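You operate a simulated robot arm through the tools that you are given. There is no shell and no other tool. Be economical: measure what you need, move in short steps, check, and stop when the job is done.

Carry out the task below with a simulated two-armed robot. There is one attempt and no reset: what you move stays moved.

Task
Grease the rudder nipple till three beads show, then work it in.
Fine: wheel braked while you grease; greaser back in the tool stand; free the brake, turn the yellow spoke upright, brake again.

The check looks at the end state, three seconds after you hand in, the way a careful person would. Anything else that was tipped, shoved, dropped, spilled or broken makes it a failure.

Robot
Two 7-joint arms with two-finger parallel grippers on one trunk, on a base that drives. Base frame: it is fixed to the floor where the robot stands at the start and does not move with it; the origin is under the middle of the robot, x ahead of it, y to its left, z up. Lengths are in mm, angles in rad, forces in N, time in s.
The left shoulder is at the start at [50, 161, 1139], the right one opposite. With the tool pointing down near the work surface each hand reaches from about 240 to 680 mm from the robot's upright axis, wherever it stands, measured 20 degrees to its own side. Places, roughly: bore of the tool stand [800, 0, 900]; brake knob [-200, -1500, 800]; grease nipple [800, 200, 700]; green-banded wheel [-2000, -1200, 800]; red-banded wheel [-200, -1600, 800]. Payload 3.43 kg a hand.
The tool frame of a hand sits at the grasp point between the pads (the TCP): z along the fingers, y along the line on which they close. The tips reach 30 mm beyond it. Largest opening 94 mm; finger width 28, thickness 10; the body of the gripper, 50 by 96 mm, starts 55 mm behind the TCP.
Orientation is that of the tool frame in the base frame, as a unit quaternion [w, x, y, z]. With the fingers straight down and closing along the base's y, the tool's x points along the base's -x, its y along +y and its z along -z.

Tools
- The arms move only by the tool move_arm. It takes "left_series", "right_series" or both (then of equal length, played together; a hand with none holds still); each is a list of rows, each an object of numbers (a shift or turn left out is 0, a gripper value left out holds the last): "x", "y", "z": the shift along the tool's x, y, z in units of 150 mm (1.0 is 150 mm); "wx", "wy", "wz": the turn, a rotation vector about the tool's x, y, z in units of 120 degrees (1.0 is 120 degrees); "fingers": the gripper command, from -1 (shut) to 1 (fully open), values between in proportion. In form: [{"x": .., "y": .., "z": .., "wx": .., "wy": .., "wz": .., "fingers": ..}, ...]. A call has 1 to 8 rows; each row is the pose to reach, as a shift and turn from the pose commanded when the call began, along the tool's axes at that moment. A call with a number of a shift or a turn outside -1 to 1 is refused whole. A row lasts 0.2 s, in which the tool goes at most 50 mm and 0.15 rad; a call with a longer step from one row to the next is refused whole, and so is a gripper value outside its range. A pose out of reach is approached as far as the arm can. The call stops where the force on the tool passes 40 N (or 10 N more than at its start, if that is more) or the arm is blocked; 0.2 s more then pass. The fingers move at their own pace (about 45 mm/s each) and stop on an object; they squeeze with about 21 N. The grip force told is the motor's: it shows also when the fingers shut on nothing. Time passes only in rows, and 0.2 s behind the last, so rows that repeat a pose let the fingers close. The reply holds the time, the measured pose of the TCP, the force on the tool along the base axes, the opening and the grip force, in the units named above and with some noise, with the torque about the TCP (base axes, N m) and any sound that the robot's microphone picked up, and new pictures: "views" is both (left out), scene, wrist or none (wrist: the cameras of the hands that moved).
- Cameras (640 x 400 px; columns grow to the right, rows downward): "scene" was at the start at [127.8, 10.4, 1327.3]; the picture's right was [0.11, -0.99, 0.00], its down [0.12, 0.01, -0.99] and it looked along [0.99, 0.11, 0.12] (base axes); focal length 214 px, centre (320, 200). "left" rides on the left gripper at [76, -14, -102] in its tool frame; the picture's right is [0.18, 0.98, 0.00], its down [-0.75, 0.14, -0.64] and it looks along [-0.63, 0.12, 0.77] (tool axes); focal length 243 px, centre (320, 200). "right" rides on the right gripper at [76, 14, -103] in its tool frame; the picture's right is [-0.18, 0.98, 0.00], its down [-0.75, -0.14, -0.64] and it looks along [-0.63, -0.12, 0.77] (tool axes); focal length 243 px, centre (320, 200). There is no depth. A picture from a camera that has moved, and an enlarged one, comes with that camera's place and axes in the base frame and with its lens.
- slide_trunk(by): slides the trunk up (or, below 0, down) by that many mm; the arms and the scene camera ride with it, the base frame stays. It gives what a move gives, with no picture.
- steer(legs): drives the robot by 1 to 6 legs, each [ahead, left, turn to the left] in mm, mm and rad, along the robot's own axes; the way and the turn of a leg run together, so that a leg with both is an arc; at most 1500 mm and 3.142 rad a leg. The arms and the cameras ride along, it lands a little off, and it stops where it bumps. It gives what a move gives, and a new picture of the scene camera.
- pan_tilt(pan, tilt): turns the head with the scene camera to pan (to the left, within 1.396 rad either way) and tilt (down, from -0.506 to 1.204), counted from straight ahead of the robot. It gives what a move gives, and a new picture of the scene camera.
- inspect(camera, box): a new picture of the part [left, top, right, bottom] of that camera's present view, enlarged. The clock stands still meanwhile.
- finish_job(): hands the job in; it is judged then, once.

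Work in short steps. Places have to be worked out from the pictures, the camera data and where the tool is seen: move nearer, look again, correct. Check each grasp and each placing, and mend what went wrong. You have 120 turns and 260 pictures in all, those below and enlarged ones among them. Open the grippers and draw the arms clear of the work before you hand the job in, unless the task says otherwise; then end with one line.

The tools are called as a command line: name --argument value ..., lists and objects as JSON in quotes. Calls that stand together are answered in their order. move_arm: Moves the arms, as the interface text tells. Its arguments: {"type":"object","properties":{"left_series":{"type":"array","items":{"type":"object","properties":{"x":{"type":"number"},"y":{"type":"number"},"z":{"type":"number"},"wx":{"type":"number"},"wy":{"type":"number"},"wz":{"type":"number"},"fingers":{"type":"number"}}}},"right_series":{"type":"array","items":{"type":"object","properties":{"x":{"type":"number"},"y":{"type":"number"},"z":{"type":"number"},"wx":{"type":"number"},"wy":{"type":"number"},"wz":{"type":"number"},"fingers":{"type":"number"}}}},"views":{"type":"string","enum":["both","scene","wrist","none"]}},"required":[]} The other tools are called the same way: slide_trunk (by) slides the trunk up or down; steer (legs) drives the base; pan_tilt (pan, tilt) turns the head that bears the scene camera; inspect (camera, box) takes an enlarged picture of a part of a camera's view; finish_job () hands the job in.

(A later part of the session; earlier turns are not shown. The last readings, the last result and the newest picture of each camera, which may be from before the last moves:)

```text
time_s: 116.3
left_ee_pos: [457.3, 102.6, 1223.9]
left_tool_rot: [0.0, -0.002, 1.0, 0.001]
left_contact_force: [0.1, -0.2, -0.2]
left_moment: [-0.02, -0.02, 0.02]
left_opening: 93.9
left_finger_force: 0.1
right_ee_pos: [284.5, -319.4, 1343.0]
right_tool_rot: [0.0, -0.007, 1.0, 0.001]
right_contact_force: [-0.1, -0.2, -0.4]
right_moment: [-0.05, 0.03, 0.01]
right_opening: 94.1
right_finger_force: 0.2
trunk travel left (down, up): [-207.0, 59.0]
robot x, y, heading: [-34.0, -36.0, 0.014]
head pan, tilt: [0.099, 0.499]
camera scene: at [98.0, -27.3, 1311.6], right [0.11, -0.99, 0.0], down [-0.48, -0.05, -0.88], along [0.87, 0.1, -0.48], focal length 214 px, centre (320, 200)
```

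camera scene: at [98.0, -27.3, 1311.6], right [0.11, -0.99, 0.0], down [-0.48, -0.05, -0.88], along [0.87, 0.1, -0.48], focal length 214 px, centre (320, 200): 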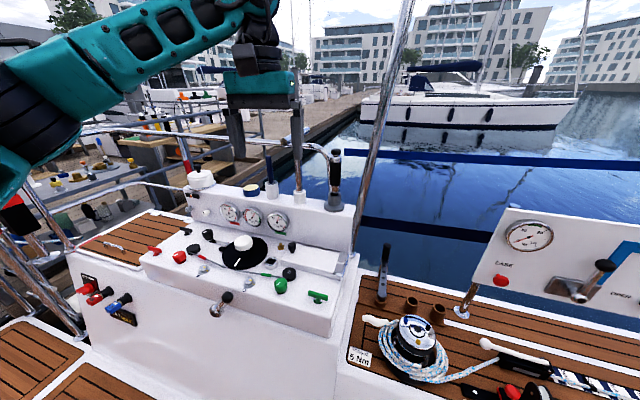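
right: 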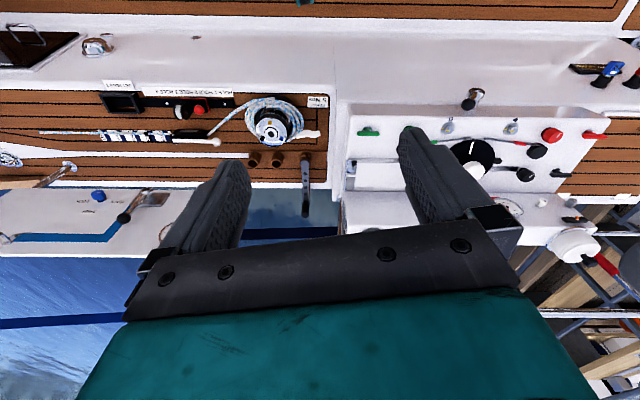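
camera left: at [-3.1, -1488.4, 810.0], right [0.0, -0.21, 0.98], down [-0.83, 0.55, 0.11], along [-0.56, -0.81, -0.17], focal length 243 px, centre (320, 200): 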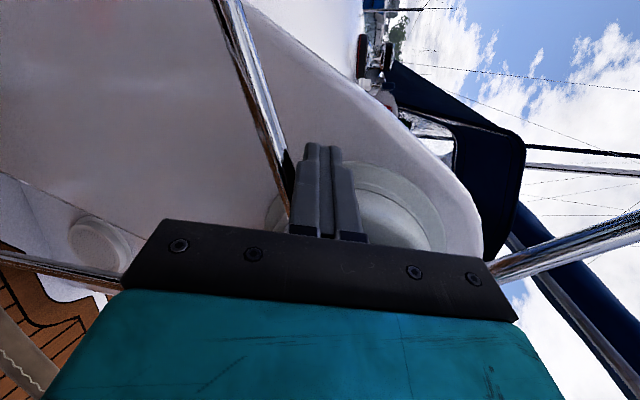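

The greaser stands at px (335,175). I zoom in on it and on the console.

inspect --camera "scene" --box '[280, 130, 380, 220]'

inspect --camera "scene" --box '[230, 215, 360, 310]'

```text
4.44 times, centred on (330, 175) of scene
camera zoom: at [98.0, -27.3, 1311.6], right [0.11, -0.99, 0.0], down [-0.48, -0.05, -0.88], along [0.87, 0.1, -0.48], focal length 953 px, centre (276, 311)
```

zoom: 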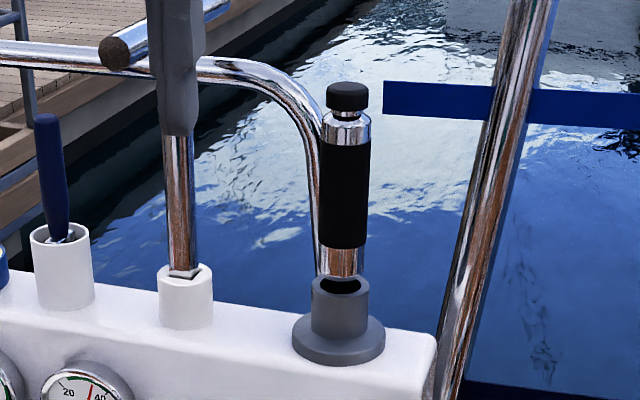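

```text
4.21 times, centred on (295, 262) of scene
camera zoom: at [98.0, -27.3, 1311.6], right [0.11, -0.99, 0.0], down [-0.48, -0.05, -0.88], along [0.87, 0.1, -0.48], focal length 903 px, centre (425, -63)
```

zoom: 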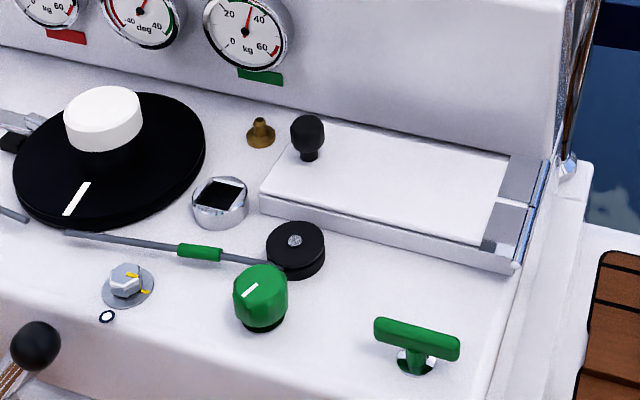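

I drive ahead 120 mm and look at the stand from the wrist camera to get parallax on the greaser and the rail behind it.

steer --legs '[[120, 0, 0]]'

move_arm --left_series '[{"y": -0.2, "x": -0.15}, {"y": -0.4, "x": -0.3}, {"y": -0.6, "x": -0.4}]' --views "both"

```text
time_s: 117.5
left_ee_pos: [505.3, 107.4, 1224.1]
left_tool_rot: [0.001, 0.004, 1.0, 0.001]
left_contact_force: [-0.2, -1.1, -0.3]
left_moment: [-0.06, 0.04, -0.01]
left_opening: 94.1
left_finger_force: 0.0
right_ee_pos: [324.6, -312.6, 1344.8]
right_tool_rot: [0.003, -0.003, 1.0, 0.001]
right_contact_force: [-0.1, 0.0, -0.3]
right_moment: [0.0, 0.02, -0.03]
right_opening: 93.9
right_finger_force: 0.1
trunk travel left (down, up): [-207.0, 59.0]
robot x, y, heading: [12.9, -34.7, 0.003]
head pan, tilt: [0.099, 0.499]
stopped in leg 1: the robot was blocked; the commanded pose is now the measured one
camera scene: at [143.6, -19.2, 1311.6], right [0.1, -0.99, 0.0], down [-0.48, -0.05, -0.88], along [0.87, 0.09, -0.48], focal length 214 px, centre (320, 200)
```

scene: 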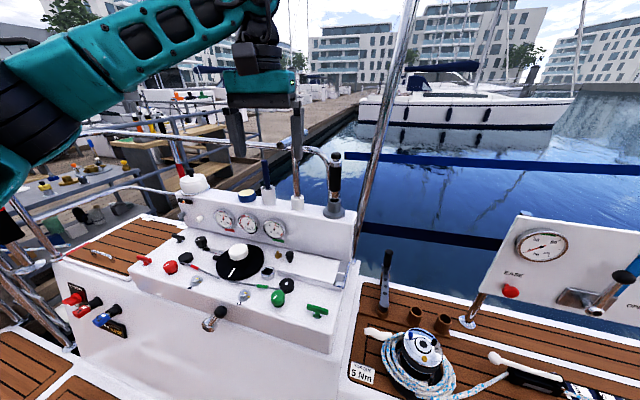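

```text
time_s: 118.3
left_ee_pos: [562.6, 16.5, 1223.5]
left_tool_rot: [0.001, 0.004, 1.0, 0.001]
left_contact_force: [0.4, -0.7, 0.2]
left_moment: [0.02, -0.04, 0.0]
left_opening: 94.0
left_finger_force: 0.1
right_ee_pos: [325.3, -314.1, 1344.4]
right_tool_rot: [0.003, -0.003, 1.0, 0.002]
right_contact_force: [0.4, 0.1, 0.6]
right_moment: [0.05, 0.06, 0.0]
right_opening: 93.9
right_finger_force: 0.1
trunk travel left (down, up): [-207.0, 59.0]
robot x, y, heading: [12.0, -31.5, 0.004]
head pan, tilt: [0.099, 0.499]
camera scene: at [142.9, -20.9, 1311.7], right [0.1, -0.99, 0.0], down [-0.48, -0.05, -0.88], along [0.87, 0.09, -0.48], focal length 214 px, centre (320, 200)
camera left: at [484.9, 1.2, 1327.7], right [-0.18, 0.98, 0.0], down [0.75, 0.13, 0.65], along [0.64, 0.12, -0.76], focal length 243 px, centre (320, 200)
```

scene: 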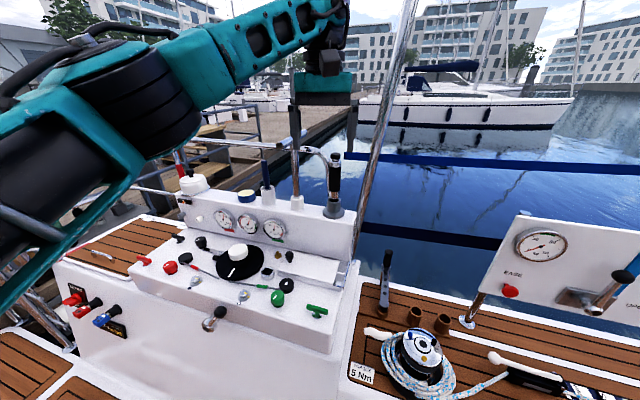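
left: 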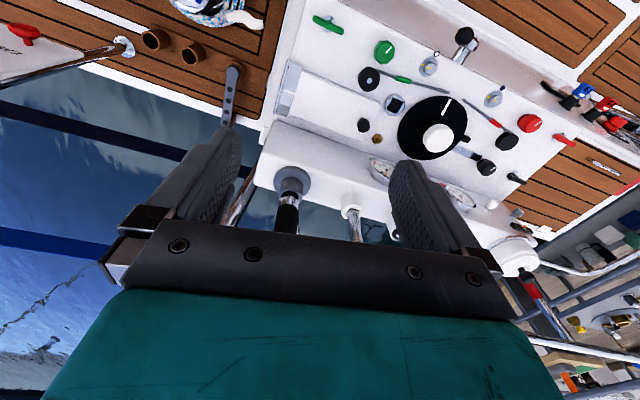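

The base is blocked at x≈12, so I'll need a tilted-forward grip. I zoom in both cameras to fix the stand and nipple by parallax.

inspect --camera "left" --box '[240, 80, 440, 240]'

inspect --camera "scene" --box '[240, 140, 360, 290]'

```text
2.50 times, centred on (340, 160) of left
camera zoom: at [484.9, 1.2, 1327.7], right [-0.18, 0.98, 0.0], down [0.75, 0.13, 0.65], along [0.64, 0.12, -0.76], focal length 606 px, centre (270, 300)
```

zoom: 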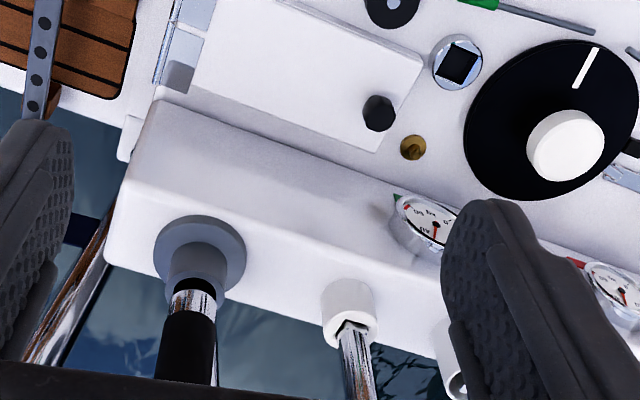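

```text
2.67 times, centred on (300, 215) of scene
camera zoom: at [142.9, -20.9, 1311.7], right [0.1, -0.99, 0.0], down [-0.48, -0.05, -0.88], along [0.87, 0.09, -0.48], focal length 572 px, centre (373, 160)
```

zoom: 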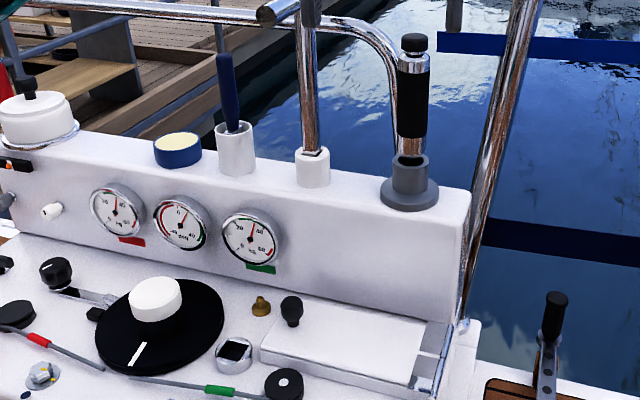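

Parallax gives the stand at [799,-2], its rim at z≈952, the grip section at z 984–1075 and cap top at 1113. The nipple is near [747,204,732]. I shift the robot right and pitch the left hand forward 45°.

steer --legs '[[-15, -115, 0]]'

move_arm --left_series '[{"wy": -0.065}, {"wy": -0.13}, {"wy": -0.195}, {"wy": -0.26}, {"wy": -0.32}, {"wy": -0.375}]' --views "both"

```text
time_s: 120.0
left_ee_pos: [539.8, -95.8, 1225.5]
left_tool_rot: [0.003, 0.002, 1.0, 0.001]
left_contact_force: [-0.3, 0.0, 0.6]
left_moment: [0.0, 0.0, 0.05]
left_opening: 93.9
left_finger_force: 0.1
right_ee_pos: [303.3, -426.0, 1345.9]
right_tool_rot: [0.002, -0.004, 1.0, 0.002]
right_contact_force: [0.2, -0.2, -0.6]
right_moment: [0.03, 0.02, 0.0]
right_opening: 93.8
right_finger_force: 0.1
trunk travel left (down, up): [-207.0, 59.0]
robot x, y, heading: [-12.0, -142.6, 0.006]
head pan, tilt: [0.099, 0.499]
camera scene: at [120.0, -133.0, 1311.7], right [0.11, -0.99, 0.0], down [-0.48, -0.05, -0.88], along [0.87, 0.09, -0.48], focal length 214 px, centre (320, 200)
```

scene: 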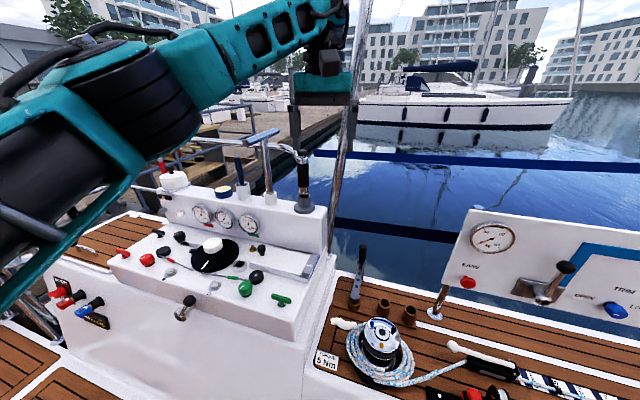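

```text
time_s: 121.4
left_ee_pos: [538.5, -95.0, 1224.7]
left_tool_rot: [0.386, 0.003, 0.923, 0.0]
left_contact_force: [-0.5, -0.1, 0.0]
left_moment: [0.01, 0.0, -0.01]
left_opening: 94.1
left_finger_force: 0.1
right_ee_pos: [303.1, -425.8, 1344.1]
right_tool_rot: [0.003, -0.005, 1.0, 0.001]
right_contact_force: [0.1, 0.0, -0.3]
right_moment: [0.0, 0.02, 0.02]
right_opening: 94.0
right_finger_force: 0.0
trunk travel left (down, up): [-207.0, 59.0]
robot x, y, heading: [-12.2, -142.4, 0.008]
head pan, tilt: [0.099, 0.499]
camera scene: at [120.0, -132.5, 1311.7], right [0.11, -0.99, 0.0], down [-0.48, -0.05, -0.88], along [0.87, 0.09, -0.48], focal length 214 px, centre (320, 200)
camera left: at [411.5, -109.3, 1243.6], right [-0.12, 0.98, -0.13], down [0.07, 0.14, 0.99], along [0.99, 0.11, -0.09], focal length 243 px, centre (320, 200)
```

scene: 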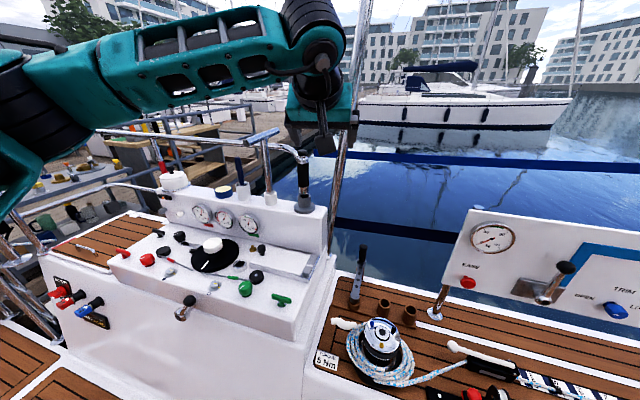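
left: 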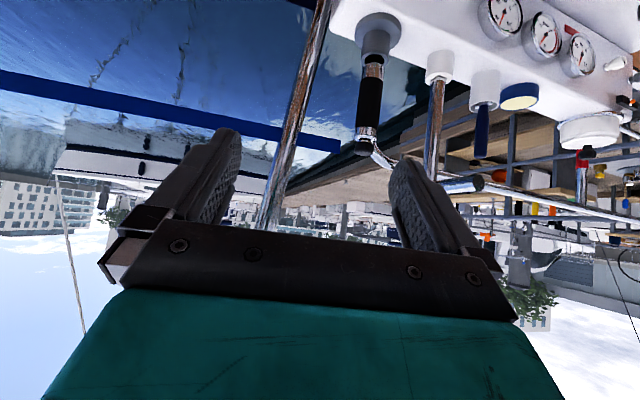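

45° is reachable and the greaser is in view. I move to a pre-grasp up-front of it.

move_arm --left_series '[{"x": -0.05, "y": 0.11, "z": 0.25}, {"x": -0.1, "y": 0.22, "z": 0.5}, {"x": -0.15, "y": 0.33, "z": 0.75}, {"x": -0.2, "y": 0.42, "z": 1.0}]' --views "wrist"

```text
time_s: 122.4
left_ee_pos: [668.1, -30.4, 1140.7]
left_tool_rot: [0.385, 0.003, 0.923, 0.0]
left_contact_force: [0.1, -0.2, -0.7]
left_moment: [-0.02, -0.04, 0.02]
left_opening: 94.0
left_finger_force: 0.1
right_ee_pos: [303.6, -425.3, 1343.6]
right_tool_rot: [0.002, -0.004, 1.0, 0.002]
right_contact_force: [0.4, 0.2, -0.1]
right_moment: [0.05, 0.01, 0.0]
right_opening: 94.1
right_finger_force: 0.1
trunk travel left (down, up): [-207.0, 59.0]
robot x, y, heading: [-14.3, -144.0, 0.006]
head pan, tilt: [0.099, 0.499]
camera left: at [541.5, -44.4, 1159.7], right [-0.12, 0.98, -0.13], down [0.07, 0.14, 0.99], along [0.99, 0.11, -0.09], focal length 243 px, centre (320, 200)
```

left: 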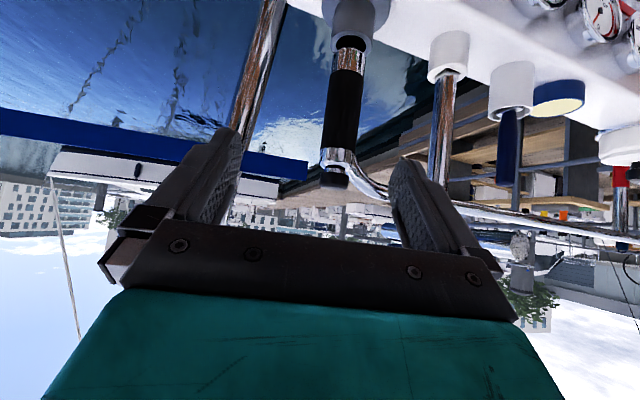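

The body center agrees with [799,-3,1033]. I move to the pre-grasp.

move_arm --left_series '[{"x": -0.05, "y": 0.1, "z": 0.24}, {"x": -0.1, "y": 0.18, "z": 0.48}]' --views "wrist"

```text
time_s: 123.0
left_ee_pos: [728.6, -4.5, 1100.8]
left_tool_rot: [0.385, 0.002, 0.923, 0.001]
left_contact_force: [-0.2, -0.1, -0.4]
left_moment: [0.01, 0.0, 0.02]
left_opening: 94.0
left_finger_force: 0.0
right_ee_pos: [303.4, -425.4, 1345.1]
right_tool_rot: [0.003, -0.004, 1.0, 0.002]
right_contact_force: [0.1, -0.3, -0.7]
right_moment: [0.01, 0.01, 0.01]
right_opening: 93.8
right_finger_force: 0.1
trunk travel left (down, up): [-207.0, 59.0]
robot x, y, heading: [-9.7, -143.7, 0.008]
head pan, tilt: [0.099, 0.499]
camera left: at [601.7, -19.3, 1119.7], right [-0.13, 0.98, -0.13], down [0.07, 0.14, 0.99], along [0.99, 0.11, -0.09], focal length 243 px, centre (320, 200)
```

left: 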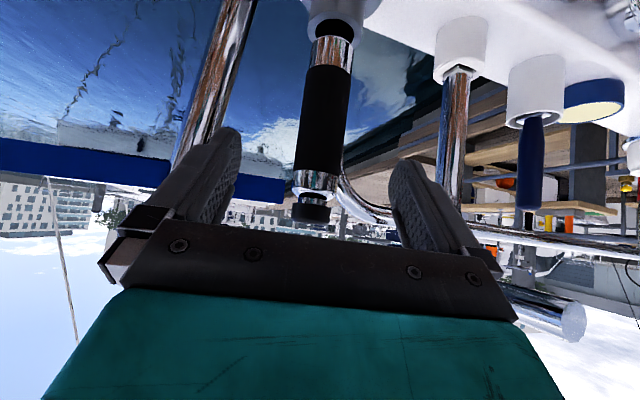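

It is centered. I go in so the fingers straddle the lower grip, keeping the palm clear of the cap.

move_arm --left_series '[{"x": 0.04, "z": 0.22}, {"x": 0.07, "z": 0.44}, {"x": 0.1, "z": 0.667}]' --views "both"

```text
time_s: 123.8
left_ee_pos: [765.2, 13.4, 1019.8]
left_tool_rot: [0.385, 0.002, 0.923, 0.0]
left_contact_force: [-0.2, 0.3, -0.6]
left_moment: [0.01, 0.01, 0.0]
left_opening: 94.1
left_finger_force: 0.1
left hand out of reach, approached as far as the arm can: row 2, 3
right_ee_pos: [303.2, -424.9, 1345.2]
right_tool_rot: [0.002, -0.005, 1.0, 0.001]
right_contact_force: [0.6, -0.2, -0.4]
right_moment: [-0.02, 0.0, 0.0]
right_opening: 94.0
right_finger_force: 0.0
trunk travel left (down, up): [-207.0, 59.0]
robot x, y, heading: [-11.0, -141.2, 0.005]
head pan, tilt: [0.099, 0.499]
camera scene: at [120.9, -132.0, 1311.6], right [0.11, -0.99, 0.0], down [-0.48, -0.05, -0.88], along [0.87, 0.09, -0.48], focal length 214 px, centre (320, 200)
camera left: at [639.1, -1.7, 1039.0], right [-0.12, 0.98, -0.13], down [0.07, 0.14, 0.99], along [0.99, 0.11, -0.09], focal length 243 px, centre (320, 200)
```

scene: 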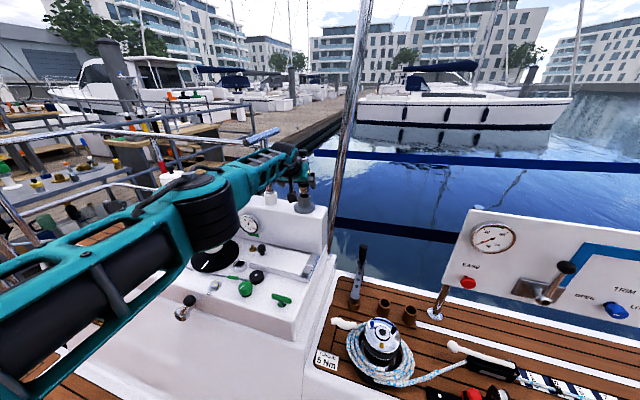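
left: 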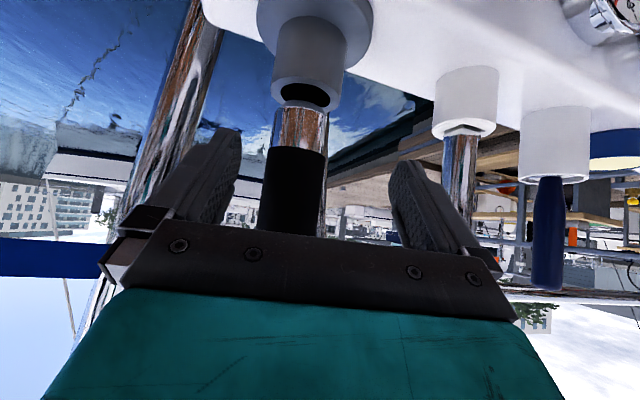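

The arm is at its reach limit, so I use the base: ahead 23, right 17.

steer --legs '[[0, -17, 0], [23, 0, 0]]'

inspect --camera "left" --box '[160, 0, 480, 260]'

```text
time_s: 124.9
left_ee_pos: [761.9, 1.4, 1020.3]
left_tool_rot: [0.385, 0.001, 0.923, 0.001]
left_contact_force: [0.1, 0.4, 0.7]
left_moment: [0.02, 0.0, -0.03]
left_opening: 93.9
left_finger_force: 0.1
right_ee_pos: [301.6, -438.5, 1344.8]
right_tool_rot: [0.003, -0.007, 1.0, 0.001]
right_contact_force: [-1.1, 0.7, 0.1]
right_moment: [-0.01, 0.01, 0.01]
right_opening: 93.9
right_finger_force: 0.0
trunk travel left (down, up): [-207.0, 59.0]
robot x, y, heading: [-17.3, -158.5, 0.012]
head pan, tilt: [0.099, 0.499]
stopped in leg 2: the robot was blocked; the commanded pose is now the measured one
camera scene: at [117.0, -146.9, 1311.7], right [0.11, -0.99, 0.0], down [-0.48, -0.05, -0.88], along [0.87, 0.1, -0.48], focal length 214 px, centre (320, 200)
```

scene: 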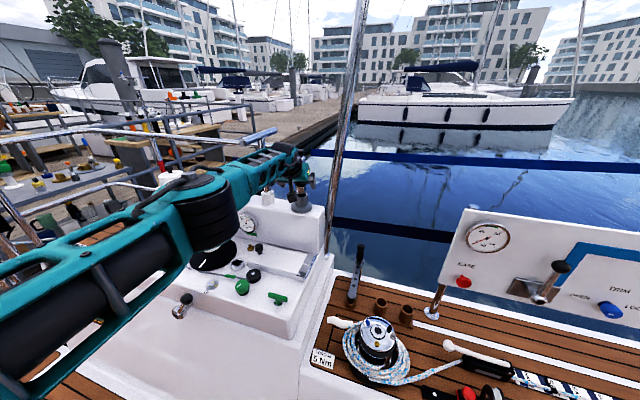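

```text
1.54 times, centred on (320, 130) of left
camera zoom: at [634.8, -13.9, 1039.7], right [-0.13, 0.98, -0.13], down [0.07, 0.14, 0.99], along [0.99, 0.12, -0.09], focal length 373 px, centre (320, 308)
```

zoom: 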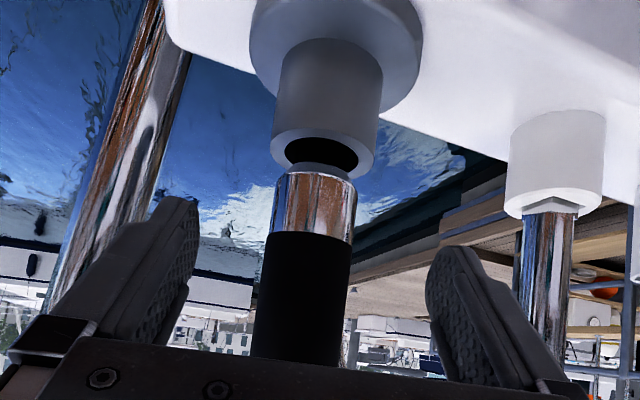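

The base is blocked further back here. I back out, turn the base 0.2 rad right and come in from y≈-5, which puts the hand further ahead.

steer --legs '[[-70, 0, 0], [0, 0, -0.21], [-29, 149, 0]]'

move_arm --left_series '[{"x": 0}]' --views "wrist"

```text
time_s: 128.3
left_ee_pos: [709.2, -6.7, 1020.8]
left_tool_rot: [0.383, 0.095, 0.918, -0.04]
left_contact_force: [-1.1, -1.0, -0.4]
left_moment: [0.02, 0.02, 0.0]
left_opening: 93.9
left_finger_force: 0.0
right_ee_pos: [168.9, -344.5, 1343.9]
right_tool_rot: [0.003, 0.097, 0.995, 0.001]
right_contact_force: [0.5, 0.3, -0.5]
right_moment: [0.0, -0.05, 0.03]
right_opening: 94.0
right_finger_force: 0.0
trunk travel left (down, up): [-207.0, 59.0]
robot x, y, heading: [-87.2, -5.2, -0.191]
head pan, tilt: [0.099, 0.499]
camera scene: at [47.2, -19.5, 1311.7], right [-0.09, -1.0, 0.0], down [-0.48, 0.04, -0.88], along [0.87, -0.08, -0.48], focal length 214 px, centre (320, 200)
```

scene: 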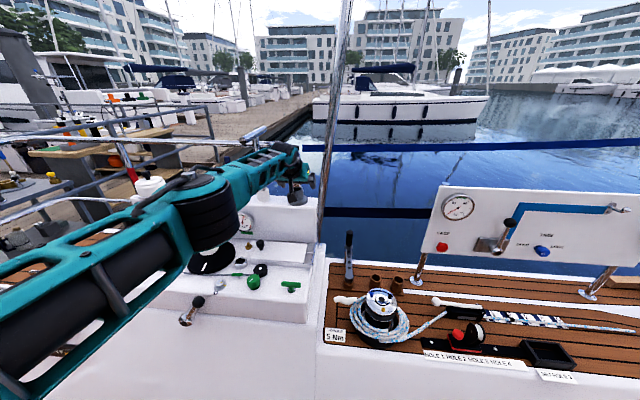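

```text
time_s: 128.7
left_ee_pos: [708.4, -7.0, 1021.3]
left_tool_rot: [0.383, 0.095, 0.918, -0.039]
left_contact_force: [0.5, 0.3, 0.3]
left_moment: [-0.02, -0.01, 0.0]
left_opening: 93.9
left_finger_force: 0.1
right_ee_pos: [167.2, -343.4, 1345.2]
right_tool_rot: [0.003, 0.097, 0.995, 0.001]
right_contact_force: [-0.7, -1.2, 0.0]
right_moment: [-0.02, 0.0, -0.02]
right_opening: 93.8
right_finger_force: 0.0
trunk travel left (down, up): [-207.0, 59.0]
robot x, y, heading: [-83.6, -3.3, -0.195]
head pan, tilt: [0.099, 0.499]
camera left: at [581.5, 4.4, 1039.7], right [0.07, 0.99, -0.13], down [0.1, 0.12, 0.99], along [0.99, -0.09, -0.09], focal length 243 px, centre (320, 200)
```

left: 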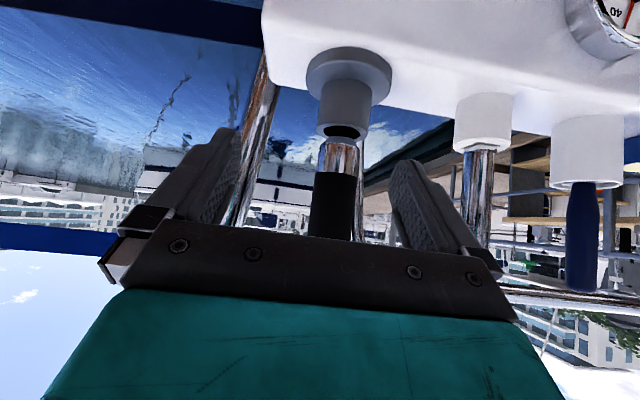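

Aligned. I drive in 80 mm.

steer --legs '[[79, 19, 0]]'

inspect --camera "left" --box '[160, 0, 480, 260]'

```text
time_s: 129.7
left_ee_pos: [789.4, -3.8, 1020.5]
left_tool_rot: [0.383, 0.096, 0.918, -0.039]
left_contact_force: [-0.7, -0.2, -0.7]
left_moment: [0.0, 0.01, 0.01]
left_opening: 94.0
left_finger_force: 0.2
right_ee_pos: [249.7, -341.2, 1344.8]
right_tool_rot: [0.002, 0.096, 0.995, 0.002]
right_contact_force: [-0.2, 0.2, 0.5]
right_moment: [0.02, 0.01, 0.01]
right_opening: 94.0
right_finger_force: 0.1
trunk travel left (down, up): [-207.0, 59.0]
robot x, y, heading: [-3.1, -0.8, -0.196]
head pan, tilt: [0.099, 0.499]
camera scene: at [128.8, -16.3, 1311.6], right [-0.09, -1.0, 0.0], down [-0.48, 0.04, -0.88], along [0.87, -0.08, -0.48], focal length 214 px, centre (320, 200)
```

scene: 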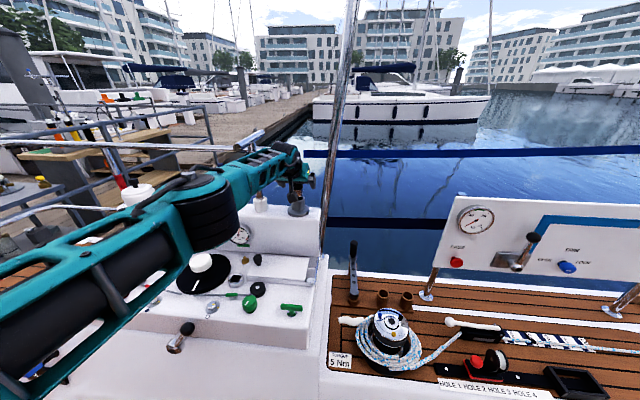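

```text
1.54 times, centred on (320, 130) of left
camera zoom: at [662.8, 7.5, 1039.2], right [0.07, 0.99, -0.13], down [0.1, 0.12, 0.99], along [0.99, -0.09, -0.09], focal length 373 px, centre (320, 308)
```

zoom: 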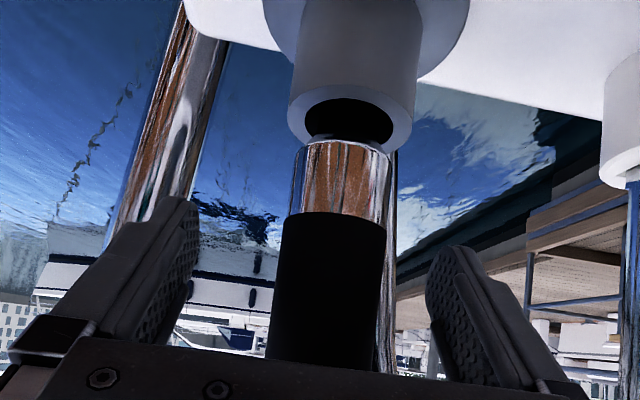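

The greaser is between the pads, so I close.

move_arm --left_series '[{"fingers": -1}, {"fingers": -1}, {"fingers": -1}, {"fingers": -1}, {"fingers": -1}]' --views "wrist"

```text
time_s: 130.9
left_ee_pos: [789.7, -3.2, 1020.8]
left_tool_rot: [0.383, 0.094, 0.918, -0.038]
left_contact_force: [-0.1, -0.4, 0.0]
left_moment: [0.07, -0.03, 0.0]
left_opening: 41.4
left_finger_force: 20.8
right_ee_pos: [249.6, -341.0, 1344.2]
right_tool_rot: [0.002, 0.095, 0.995, 0.001]
right_contact_force: [1.6, -1.0, 0.5]
right_moment: [-0.02, -0.02, 0.01]
right_opening: 93.9
right_finger_force: 0.1
trunk travel left (down, up): [-207.0, 59.0]
robot x, y, heading: [-5.0, 0.8, -0.19]
head pan, tilt: [0.099, 0.499]
camera left: at [662.2, 7.8, 1040.0], right [0.07, 0.99, -0.13], down [0.1, 0.12, 0.99], along [0.99, -0.09, -0.09], focal length 243 px, centre (320, 200)
```

left: 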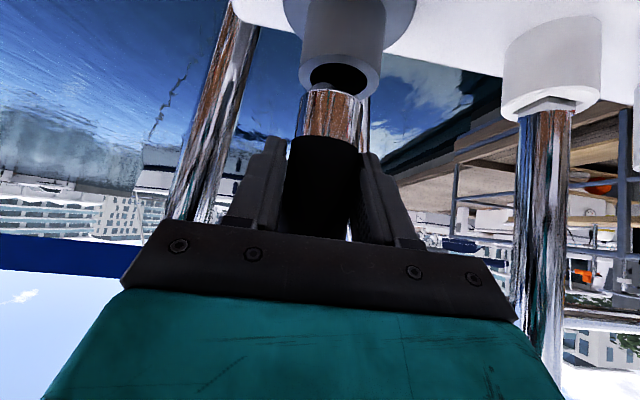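

Gripped at 41 mm. I lift straight up with the trunk.

slide_trunk --by 58

inspect --camera "left" --box '[160, 0, 480, 260]'

```text
time_s: 131.9
left_ee_pos: [789.5, -3.0, 1078.2]
left_tool_rot: [0.382, 0.095, 0.918, -0.038]
left_contact_force: [-0.7, -0.7, -4.1]
left_moment: [0.02, 0.02, 0.03]
left_opening: 41.4
left_finger_force: 21.0
right_ee_pos: [251.5, -340.1, 1402.6]
right_tool_rot: [0.002, 0.096, 0.995, 0.002]
right_contact_force: [1.1, -0.6, -0.2]
right_moment: [-0.04, 0.03, -0.05]
right_opening: 94.1
right_finger_force: 0.0
trunk travel left (down, up): [-265.0, 1.0]
robot x, y, heading: [-4.3, -3.7, -0.193]
head pan, tilt: [0.099, 0.499]
```

```text
1.54 times, centred on (320, 130) of left
camera zoom: at [662.7, 7.4, 1097.2], right [0.07, 0.99, -0.13], down [0.1, 0.12, 0.99], along [0.99, -0.09, -0.09], focal length 373 px, centre (320, 308)
```

zoom: 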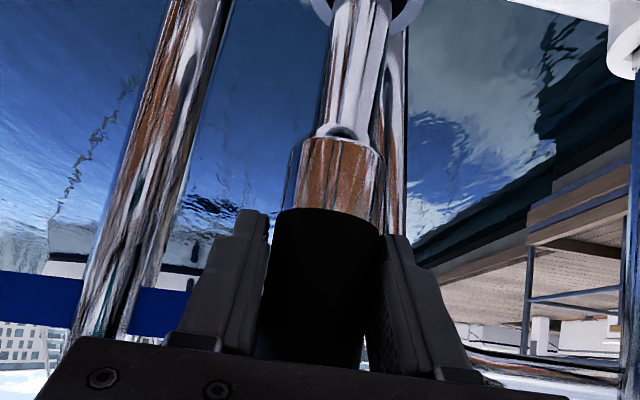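

The long nozzle is still in the bore. I raise the arm a further 30 mm, carefully.

move_arm --left_series '[{"x": -0.05, "z": -0.05}, {"x": -0.1, "z": -0.1}, {"x": -0.14, "z": -0.14}]' --views "wrist"

```text
time_s: 132.7
left_ee_pos: [789.6, -3.6, 1108.8]
left_tool_rot: [0.384, 0.095, 0.917, -0.04]
left_contact_force: [-0.4, 0.8, -3.1]
left_moment: [-0.02, 0.0, 0.0]
left_opening: 41.1
left_finger_force: 20.9
right_ee_pos: [249.5, -340.7, 1402.3]
right_tool_rot: [0.003, 0.095, 0.995, 0.002]
right_contact_force: [0.1, 1.2, -0.9]
right_moment: [-0.02, 0.01, -0.02]
right_opening: 94.0
right_finger_force: 0.0
trunk travel left (down, up): [-265.0, 1.0]
robot x, y, heading: [-1.9, -0.0, -0.193]
head pan, tilt: [0.099, 0.499]
camera left: at [662.9, 8.1, 1127.9], right [0.07, 0.99, -0.13], down [0.1, 0.12, 0.99], along [0.99, -0.09, -0.09], focal length 243 px, centre (320, 200)
```

left: 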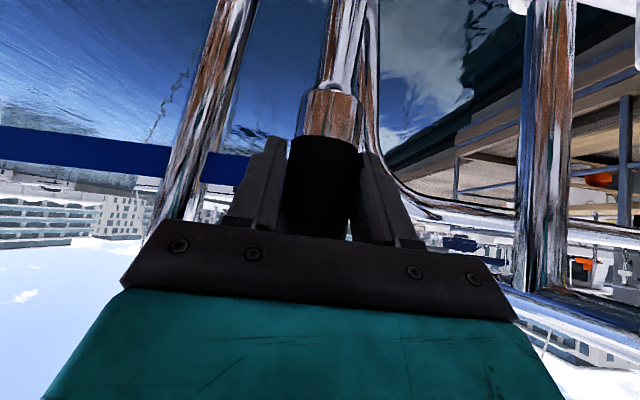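

Good. Up another 40 mm, then I check with the scene camera.

move_arm --left_series '[{"x": -0.07, "z": -0.07}, {"x": -0.13, "z": -0.13}, {"x": -0.19, "z": -0.19}]' --views "none"

inspect --camera "scene" --box '[220, 120, 380, 260]'

```text
time_s: 133.5
left_ee_pos: [787.6, -3.6, 1148.1]
left_tool_rot: [0.383, 0.095, 0.918, -0.04]
left_contact_force: [-0.5, 0.0, -4.1]
left_moment: [0.01, 0.02, 0.0]
left_opening: 41.2
left_finger_force: 20.9
right_ee_pos: [248.9, -340.4, 1403.0]
right_tool_rot: [0.003, 0.096, 0.995, 0.002]
right_contact_force: [-0.3, 0.1, 1.1]
right_moment: [0.02, 0.0, 0.0]
right_opening: 93.9
right_finger_force: 0.0
trunk travel left (down, up): [-265.0, 1.0]
robot x, y, heading: [-3.1, -3.9, -0.19]
head pan, tilt: [0.099, 0.499]
```

```text
2.86 times, centred on (300, 190) of scene
camera zoom: at [128.3, -16.3, 1369.7], right [-0.09, -1.0, 0.0], down [-0.48, 0.04, -0.88], along [0.87, -0.08, -0.48], focal length 613 px, centre (377, 229)
```

zoom: 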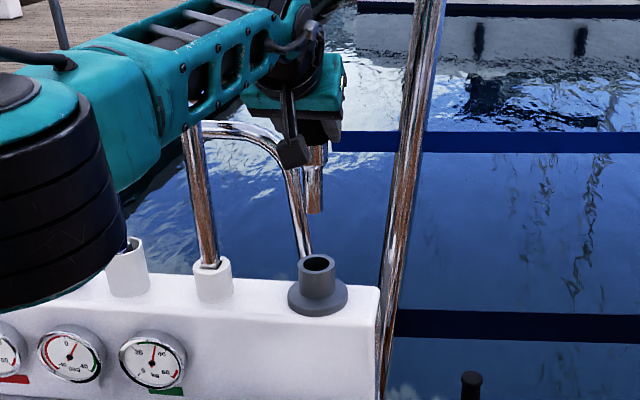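

The nozzle is clear; its tip is about 119 mm below the TCP. I back off from the shelf, slide left toward the nipple's line, then lower the trunk.

steer --legs '[[-147, -28, 0], [-40, 206, 0]]'

slide_trunk --by -220

pan_tilt --pan 0.2 --tilt 0.6

```text
time_s: 136.9
left_ee_pos: [636.4, 211.2, 1148.3]
left_tool_rot: [0.383, 0.095, 0.918, -0.038]
left_contact_force: [0.6, 1.1, -3.3]
left_moment: [0.0, 0.02, -0.03]
left_opening: 41.0
left_finger_force: 20.7
right_ee_pos: [96.2, -125.5, 1402.6]
right_tool_rot: [0.002, 0.096, 0.995, 0.002]
right_contact_force: [-0.2, -0.1, -0.1]
right_moment: [0.0, 0.01, 0.01]
right_opening: 94.0
right_finger_force: 0.1
trunk travel left (down, up): [-265.0, 1.0]
robot x, y, heading: [-159.4, 211.6, -0.196]
head pan, tilt: [0.099, 0.499]
camera scene: at [-24.1, 197.6, 1369.6], right [-0.09, -1.0, 0.0], down [-0.48, 0.04, -0.88], along [0.87, -0.08, -0.48], focal length 214 px, centre (320, 200)
```

scene: 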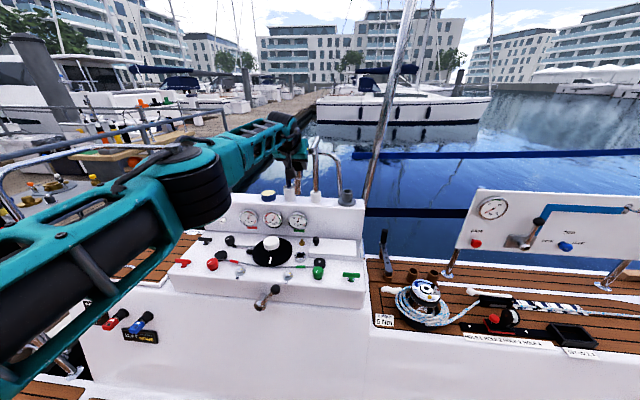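

```text
time_s: 139.3
left_ee_pos: [636.1, 209.6, 928.8]
left_tool_rot: [0.382, 0.096, 0.918, -0.039]
left_contact_force: [0.1, -0.6, -3.7]
left_moment: [0.0, 0.03, 0.01]
left_opening: 41.3
left_finger_force: 20.9
right_ee_pos: [96.3, -126.4, 1182.6]
right_tool_rot: [0.002, 0.096, 0.995, 0.002]
right_contact_force: [-0.7, 0.2, 0.3]
right_moment: [-0.01, 0.01, 0.02]
right_opening: 94.0
right_finger_force: 0.1
trunk travel left (down, up): [-45.0, 221.0]
robot x, y, heading: [-156.0, 212.1, -0.192]
head pan, tilt: [0.099, 0.499]
```

```text
time_s: 139.9
left_ee_pos: [636.1, 209.9, 928.6]
left_tool_rot: [0.383, 0.095, 0.918, -0.038]
left_contact_force: [-0.7, 0.8, -3.3]
left_moment: [-0.02, 0.08, -0.01]
left_opening: 41.3
left_finger_force: 21.1
right_ee_pos: [97.3, -126.7, 1182.3]
right_tool_rot: [0.002, 0.096, 0.995, 0.002]
right_contact_force: [0.3, 0.2, 0.4]
right_moment: [-0.04, -0.02, -0.01]
right_opening: 93.8
right_finger_force: 0.1
trunk travel left (down, up): [-45.0, 221.0]
robot x, y, heading: [-155.8, 217.2, -0.191]
head pan, tilt: [0.201, 0.6]
camera scene: at [-26.5, 206.5, 1140.6], right [0.01, -1.0, 0.0], down [-0.56, 0.0, -0.82], along [0.82, 0.01, -0.57], focal length 214 px, centre (320, 200)
```

scene: 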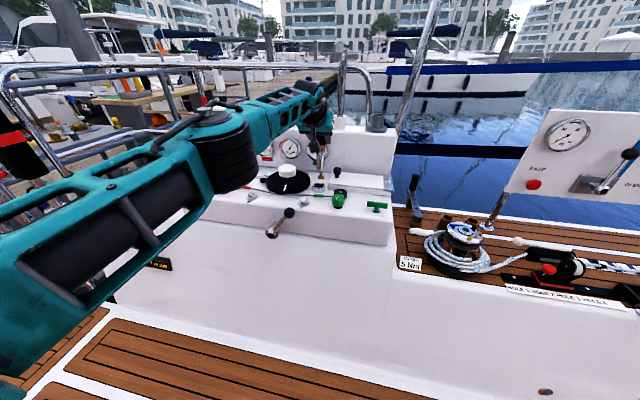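

inspect --camera "scene" --box '[260, 110, 400, 220]'

inspect --camera "left" --box '[180, 0, 460, 200]'

```text
3.64 times, centred on (330, 165) of scene
camera zoom: at [-26.5, 206.5, 1140.6], right [0.01, -1.0, 0.0], down [-0.56, 0.0, -0.82], along [0.82, 0.01, -0.57], focal length 780 px, centre (284, 327)
```

zoom: 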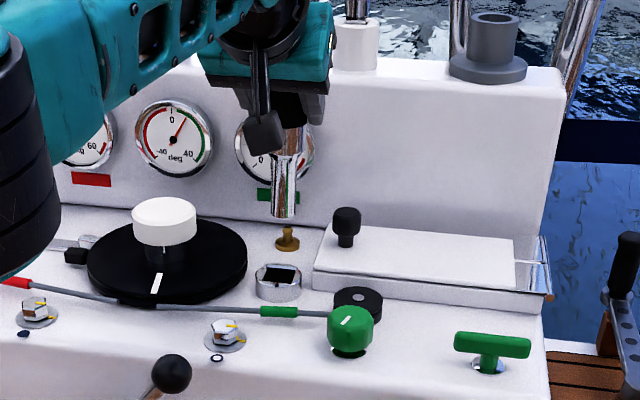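

```text
2.00 times, centred on (320, 100) of left
camera zoom: at [508.6, 221.6, 946.8], right [0.07, 0.99, -0.13], down [0.1, 0.12, 0.99], along [0.99, -0.09, -0.09], focal length 485 px, centre (320, 400)
```

zoom: 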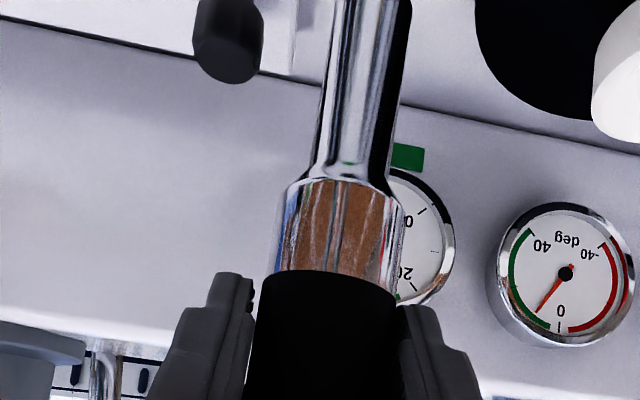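

The nozzle tip and nipple are nearly in line (y≈208–212, nipple top z≈734). I drive ahead ~90 mm toward it and check again.

steer --legs '[[88, 15, 0]]'

inspect --camera "scene" --box '[260, 110, 400, 220]'

inspect --camera "left" --box '[180, 0, 460, 200]'

```text
time_s: 141.1
left_ee_pos: [723.4, 206.7, 927.1]
left_tool_rot: [0.382, 0.096, 0.918, -0.038]
left_contact_force: [-0.2, 0.2, -4.0]
left_moment: [-0.01, 0.04, 0.02]
left_opening: 41.4
left_finger_force: 20.6
right_ee_pos: [184.6, -129.7, 1182.6]
right_tool_rot: [0.001, 0.098, 0.995, 0.001]
right_contact_force: [-0.4, 0.4, -0.1]
right_moment: [-0.02, -0.01, -0.02]
right_opening: 94.1
right_finger_force: 0.0
trunk travel left (down, up): [-45.0, 221.0]
robot x, y, heading: [-71.6, 212.4, -0.198]
head pan, tilt: [0.201, 0.6]
camera scene: at [61.8, 204.1, 1140.4], right [0.01, -1.0, 0.0], down [-0.57, 0.0, -0.82], along [0.82, 0.01, -0.57], focal length 214 px, centre (320, 200)
```

scene: 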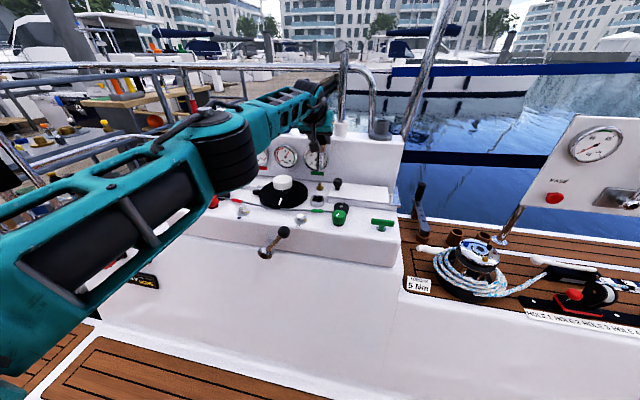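

```text
3.64 times, centred on (330, 165) of scene
camera zoom: at [61.8, 204.1, 1140.4], right [0.01, -1.0, 0.0], down [-0.57, 0.0, -0.82], along [0.82, 0.01, -0.57], focal length 780 px, centre (284, 327)
```

zoom: 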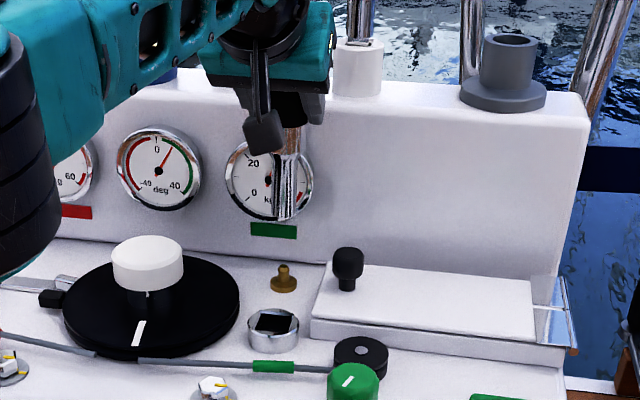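

```text
2.00 times, centred on (320, 100) of left
camera zoom: at [596.8, 217.8, 946.4], right [0.08, 0.99, -0.13], down [0.1, 0.12, 0.99], along [0.99, -0.09, -0.09], focal length 485 px, centre (320, 400)
```

zoom: 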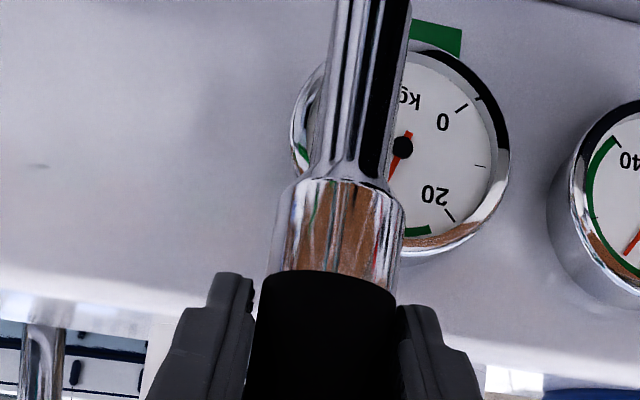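

I estimate the nipple at [758,210], top z≈730, and the nozzle at [733,208]. I move ahead 25 and left 3.

steer --legs '[[24, 8, 0]]'

slide_trunk --by -40

inspect --camera "scene" --box '[280, 130, 370, 220]'

inspect --camera "left" --box '[220, 0, 420, 140]'

```text
time_s: 141.9
left_ee_pos: [748.0, 210.4, 926.6]
left_tool_rot: [0.383, 0.096, 0.918, -0.039]
left_contact_force: [0.3, -0.6, -4.0]
left_moment: [0.02, -0.01, -0.03]
left_opening: 41.3
left_finger_force: 20.9
right_ee_pos: [209.5, -126.9, 1182.3]
right_tool_rot: [0.002, 0.098, 0.995, 0.002]
right_contact_force: [0.1, -0.5, -0.2]
right_moment: [-0.01, 0.01, -0.02]
right_opening: 93.9
right_finger_force: 0.1
trunk travel left (down, up): [-45.0, 221.0]
robot x, y, heading: [-41.3, 211.4, -0.189]
head pan, tilt: [0.201, 0.6]
camera scene: at [87.0, 207.4, 1140.5], right [0.01, -1.0, 0.0], down [-0.57, 0.0, -0.82], along [0.82, 0.0, -0.57], focal length 214 px, centre (320, 200)
```

scene: 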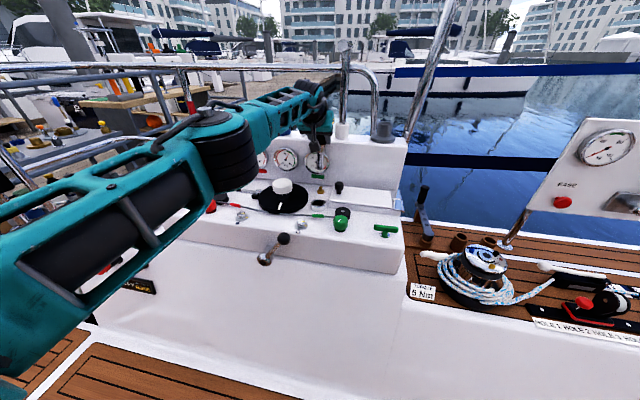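

```text
time_s: 142.5
left_ee_pos: [748.6, 207.4, 914.1]
left_tool_rot: [0.398, 0.098, 0.911, -0.041]
left_contact_force: [-9.4, 2.2, 13.9]
left_moment: [0.24, -0.03, 0.16]
left_opening: 41.7
left_finger_force: 21.2
right_ee_pos: [207.0, -125.9, 1151.3]
right_tool_rot: [0.005, 0.097, 0.995, 0.002]
right_contact_force: [-0.1, -0.3, 0.6]
right_moment: [-0.01, 0.02, 0.02]
right_opening: 94.1
right_finger_force: 0.0
trunk travel left (down, up): [-14.0, 253.0]
robot x, y, heading: [-44.1, 211.2, -0.193]
head pan, tilt: [0.201, 0.6]
stopped: the force on the tool passed its limit at 56 N (the readings are from after the stop); the commanded pose is now the measured one
```

```text
4.44 times, centred on (325, 175) of scene
camera zoom: at [83.5, 207.8, 1108.9], right [0.01, -1.0, 0.0], down [-0.56, 0.0, -0.83], along [0.83, 0.01, -0.56], focal length 953 px, centre (298, 311)
```

zoom: 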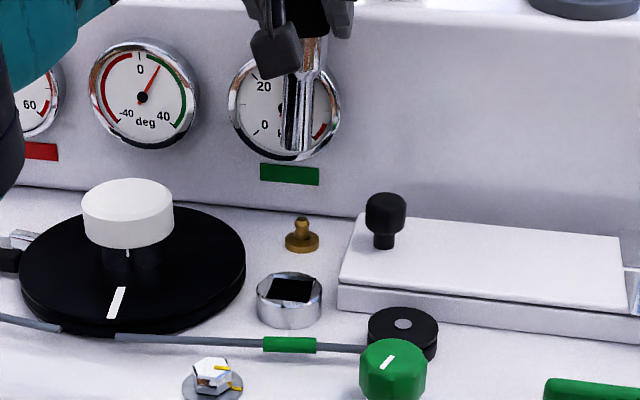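

```text
2.86 times, centred on (320, 70) of left
camera zoom: at [621.0, 219.5, 929.6], right [0.09, 0.99, -0.13], down [0.07, 0.13, 0.99], along [0.99, -0.09, -0.06], focal length 693 px, centre (320, 571)
```

zoom: 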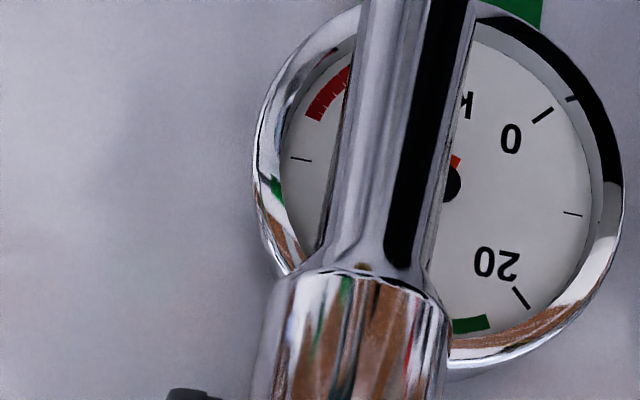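

Something touched on the way down: probably the greaser's collar on the gauge bezel, as the nozzle is still well above the nipple. I raise again and look.

slide_trunk --by 35

inspect --camera "scene" --box '[280, 120, 370, 210]'

inspect --camera "left" --box '[160, 0, 480, 240]'

```text
time_s: 143.3
left_ee_pos: [750.5, 207.1, 942.5]
left_tool_rot: [0.392, 0.097, 0.914, -0.04]
left_contact_force: [0.0, 0.3, -4.1]
left_moment: [0.03, 0.03, 0.03]
left_opening: 41.6
left_finger_force: 21.1
right_ee_pos: [209.6, -126.1, 1185.8]
right_tool_rot: [0.003, 0.097, 0.995, 0.002]
right_contact_force: [-0.4, -0.3, 0.5]
right_moment: [-0.03, -0.01, 0.02]
right_opening: 94.0
right_finger_force: 0.0
trunk travel left (down, up): [-49.0, 218.0]
robot x, y, heading: [-48.4, 213.7, -0.194]
head pan, tilt: [0.201, 0.6]
```

```text
4.44 times, centred on (325, 165) of scene
camera zoom: at [86.6, 207.3, 1143.7], right [0.01, -1.0, 0.0], down [-0.57, 0.0, -0.82], along [0.82, 0.0, -0.57], focal length 953 px, centre (298, 356)
```

zoom: 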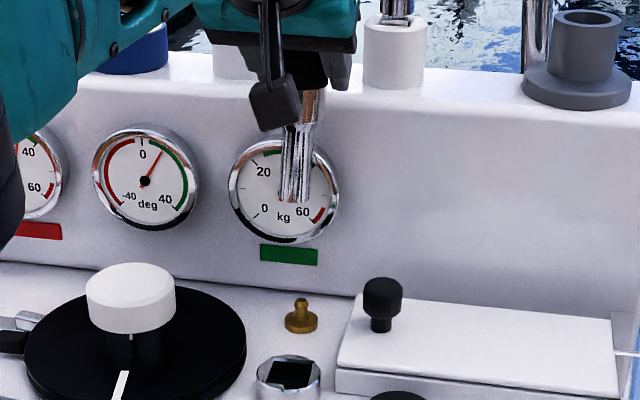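

```text
1.67 times, centred on (320, 120) of left
camera zoom: at [623.2, 219.7, 958.6], right [0.08, 0.99, -0.13], down [0.08, 0.12, 0.99], along [0.99, -0.09, -0.07], focal length 404 px, centre (320, 333)
```

zoom: 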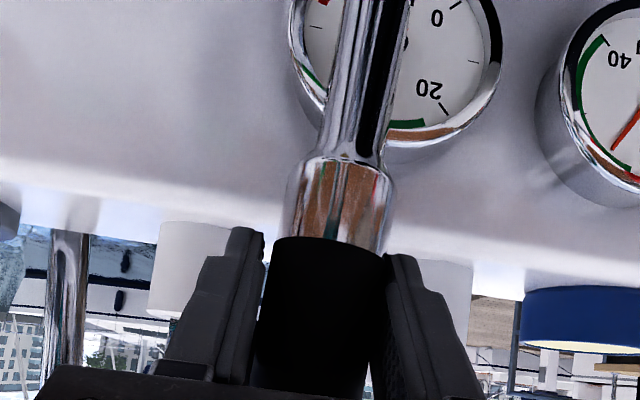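

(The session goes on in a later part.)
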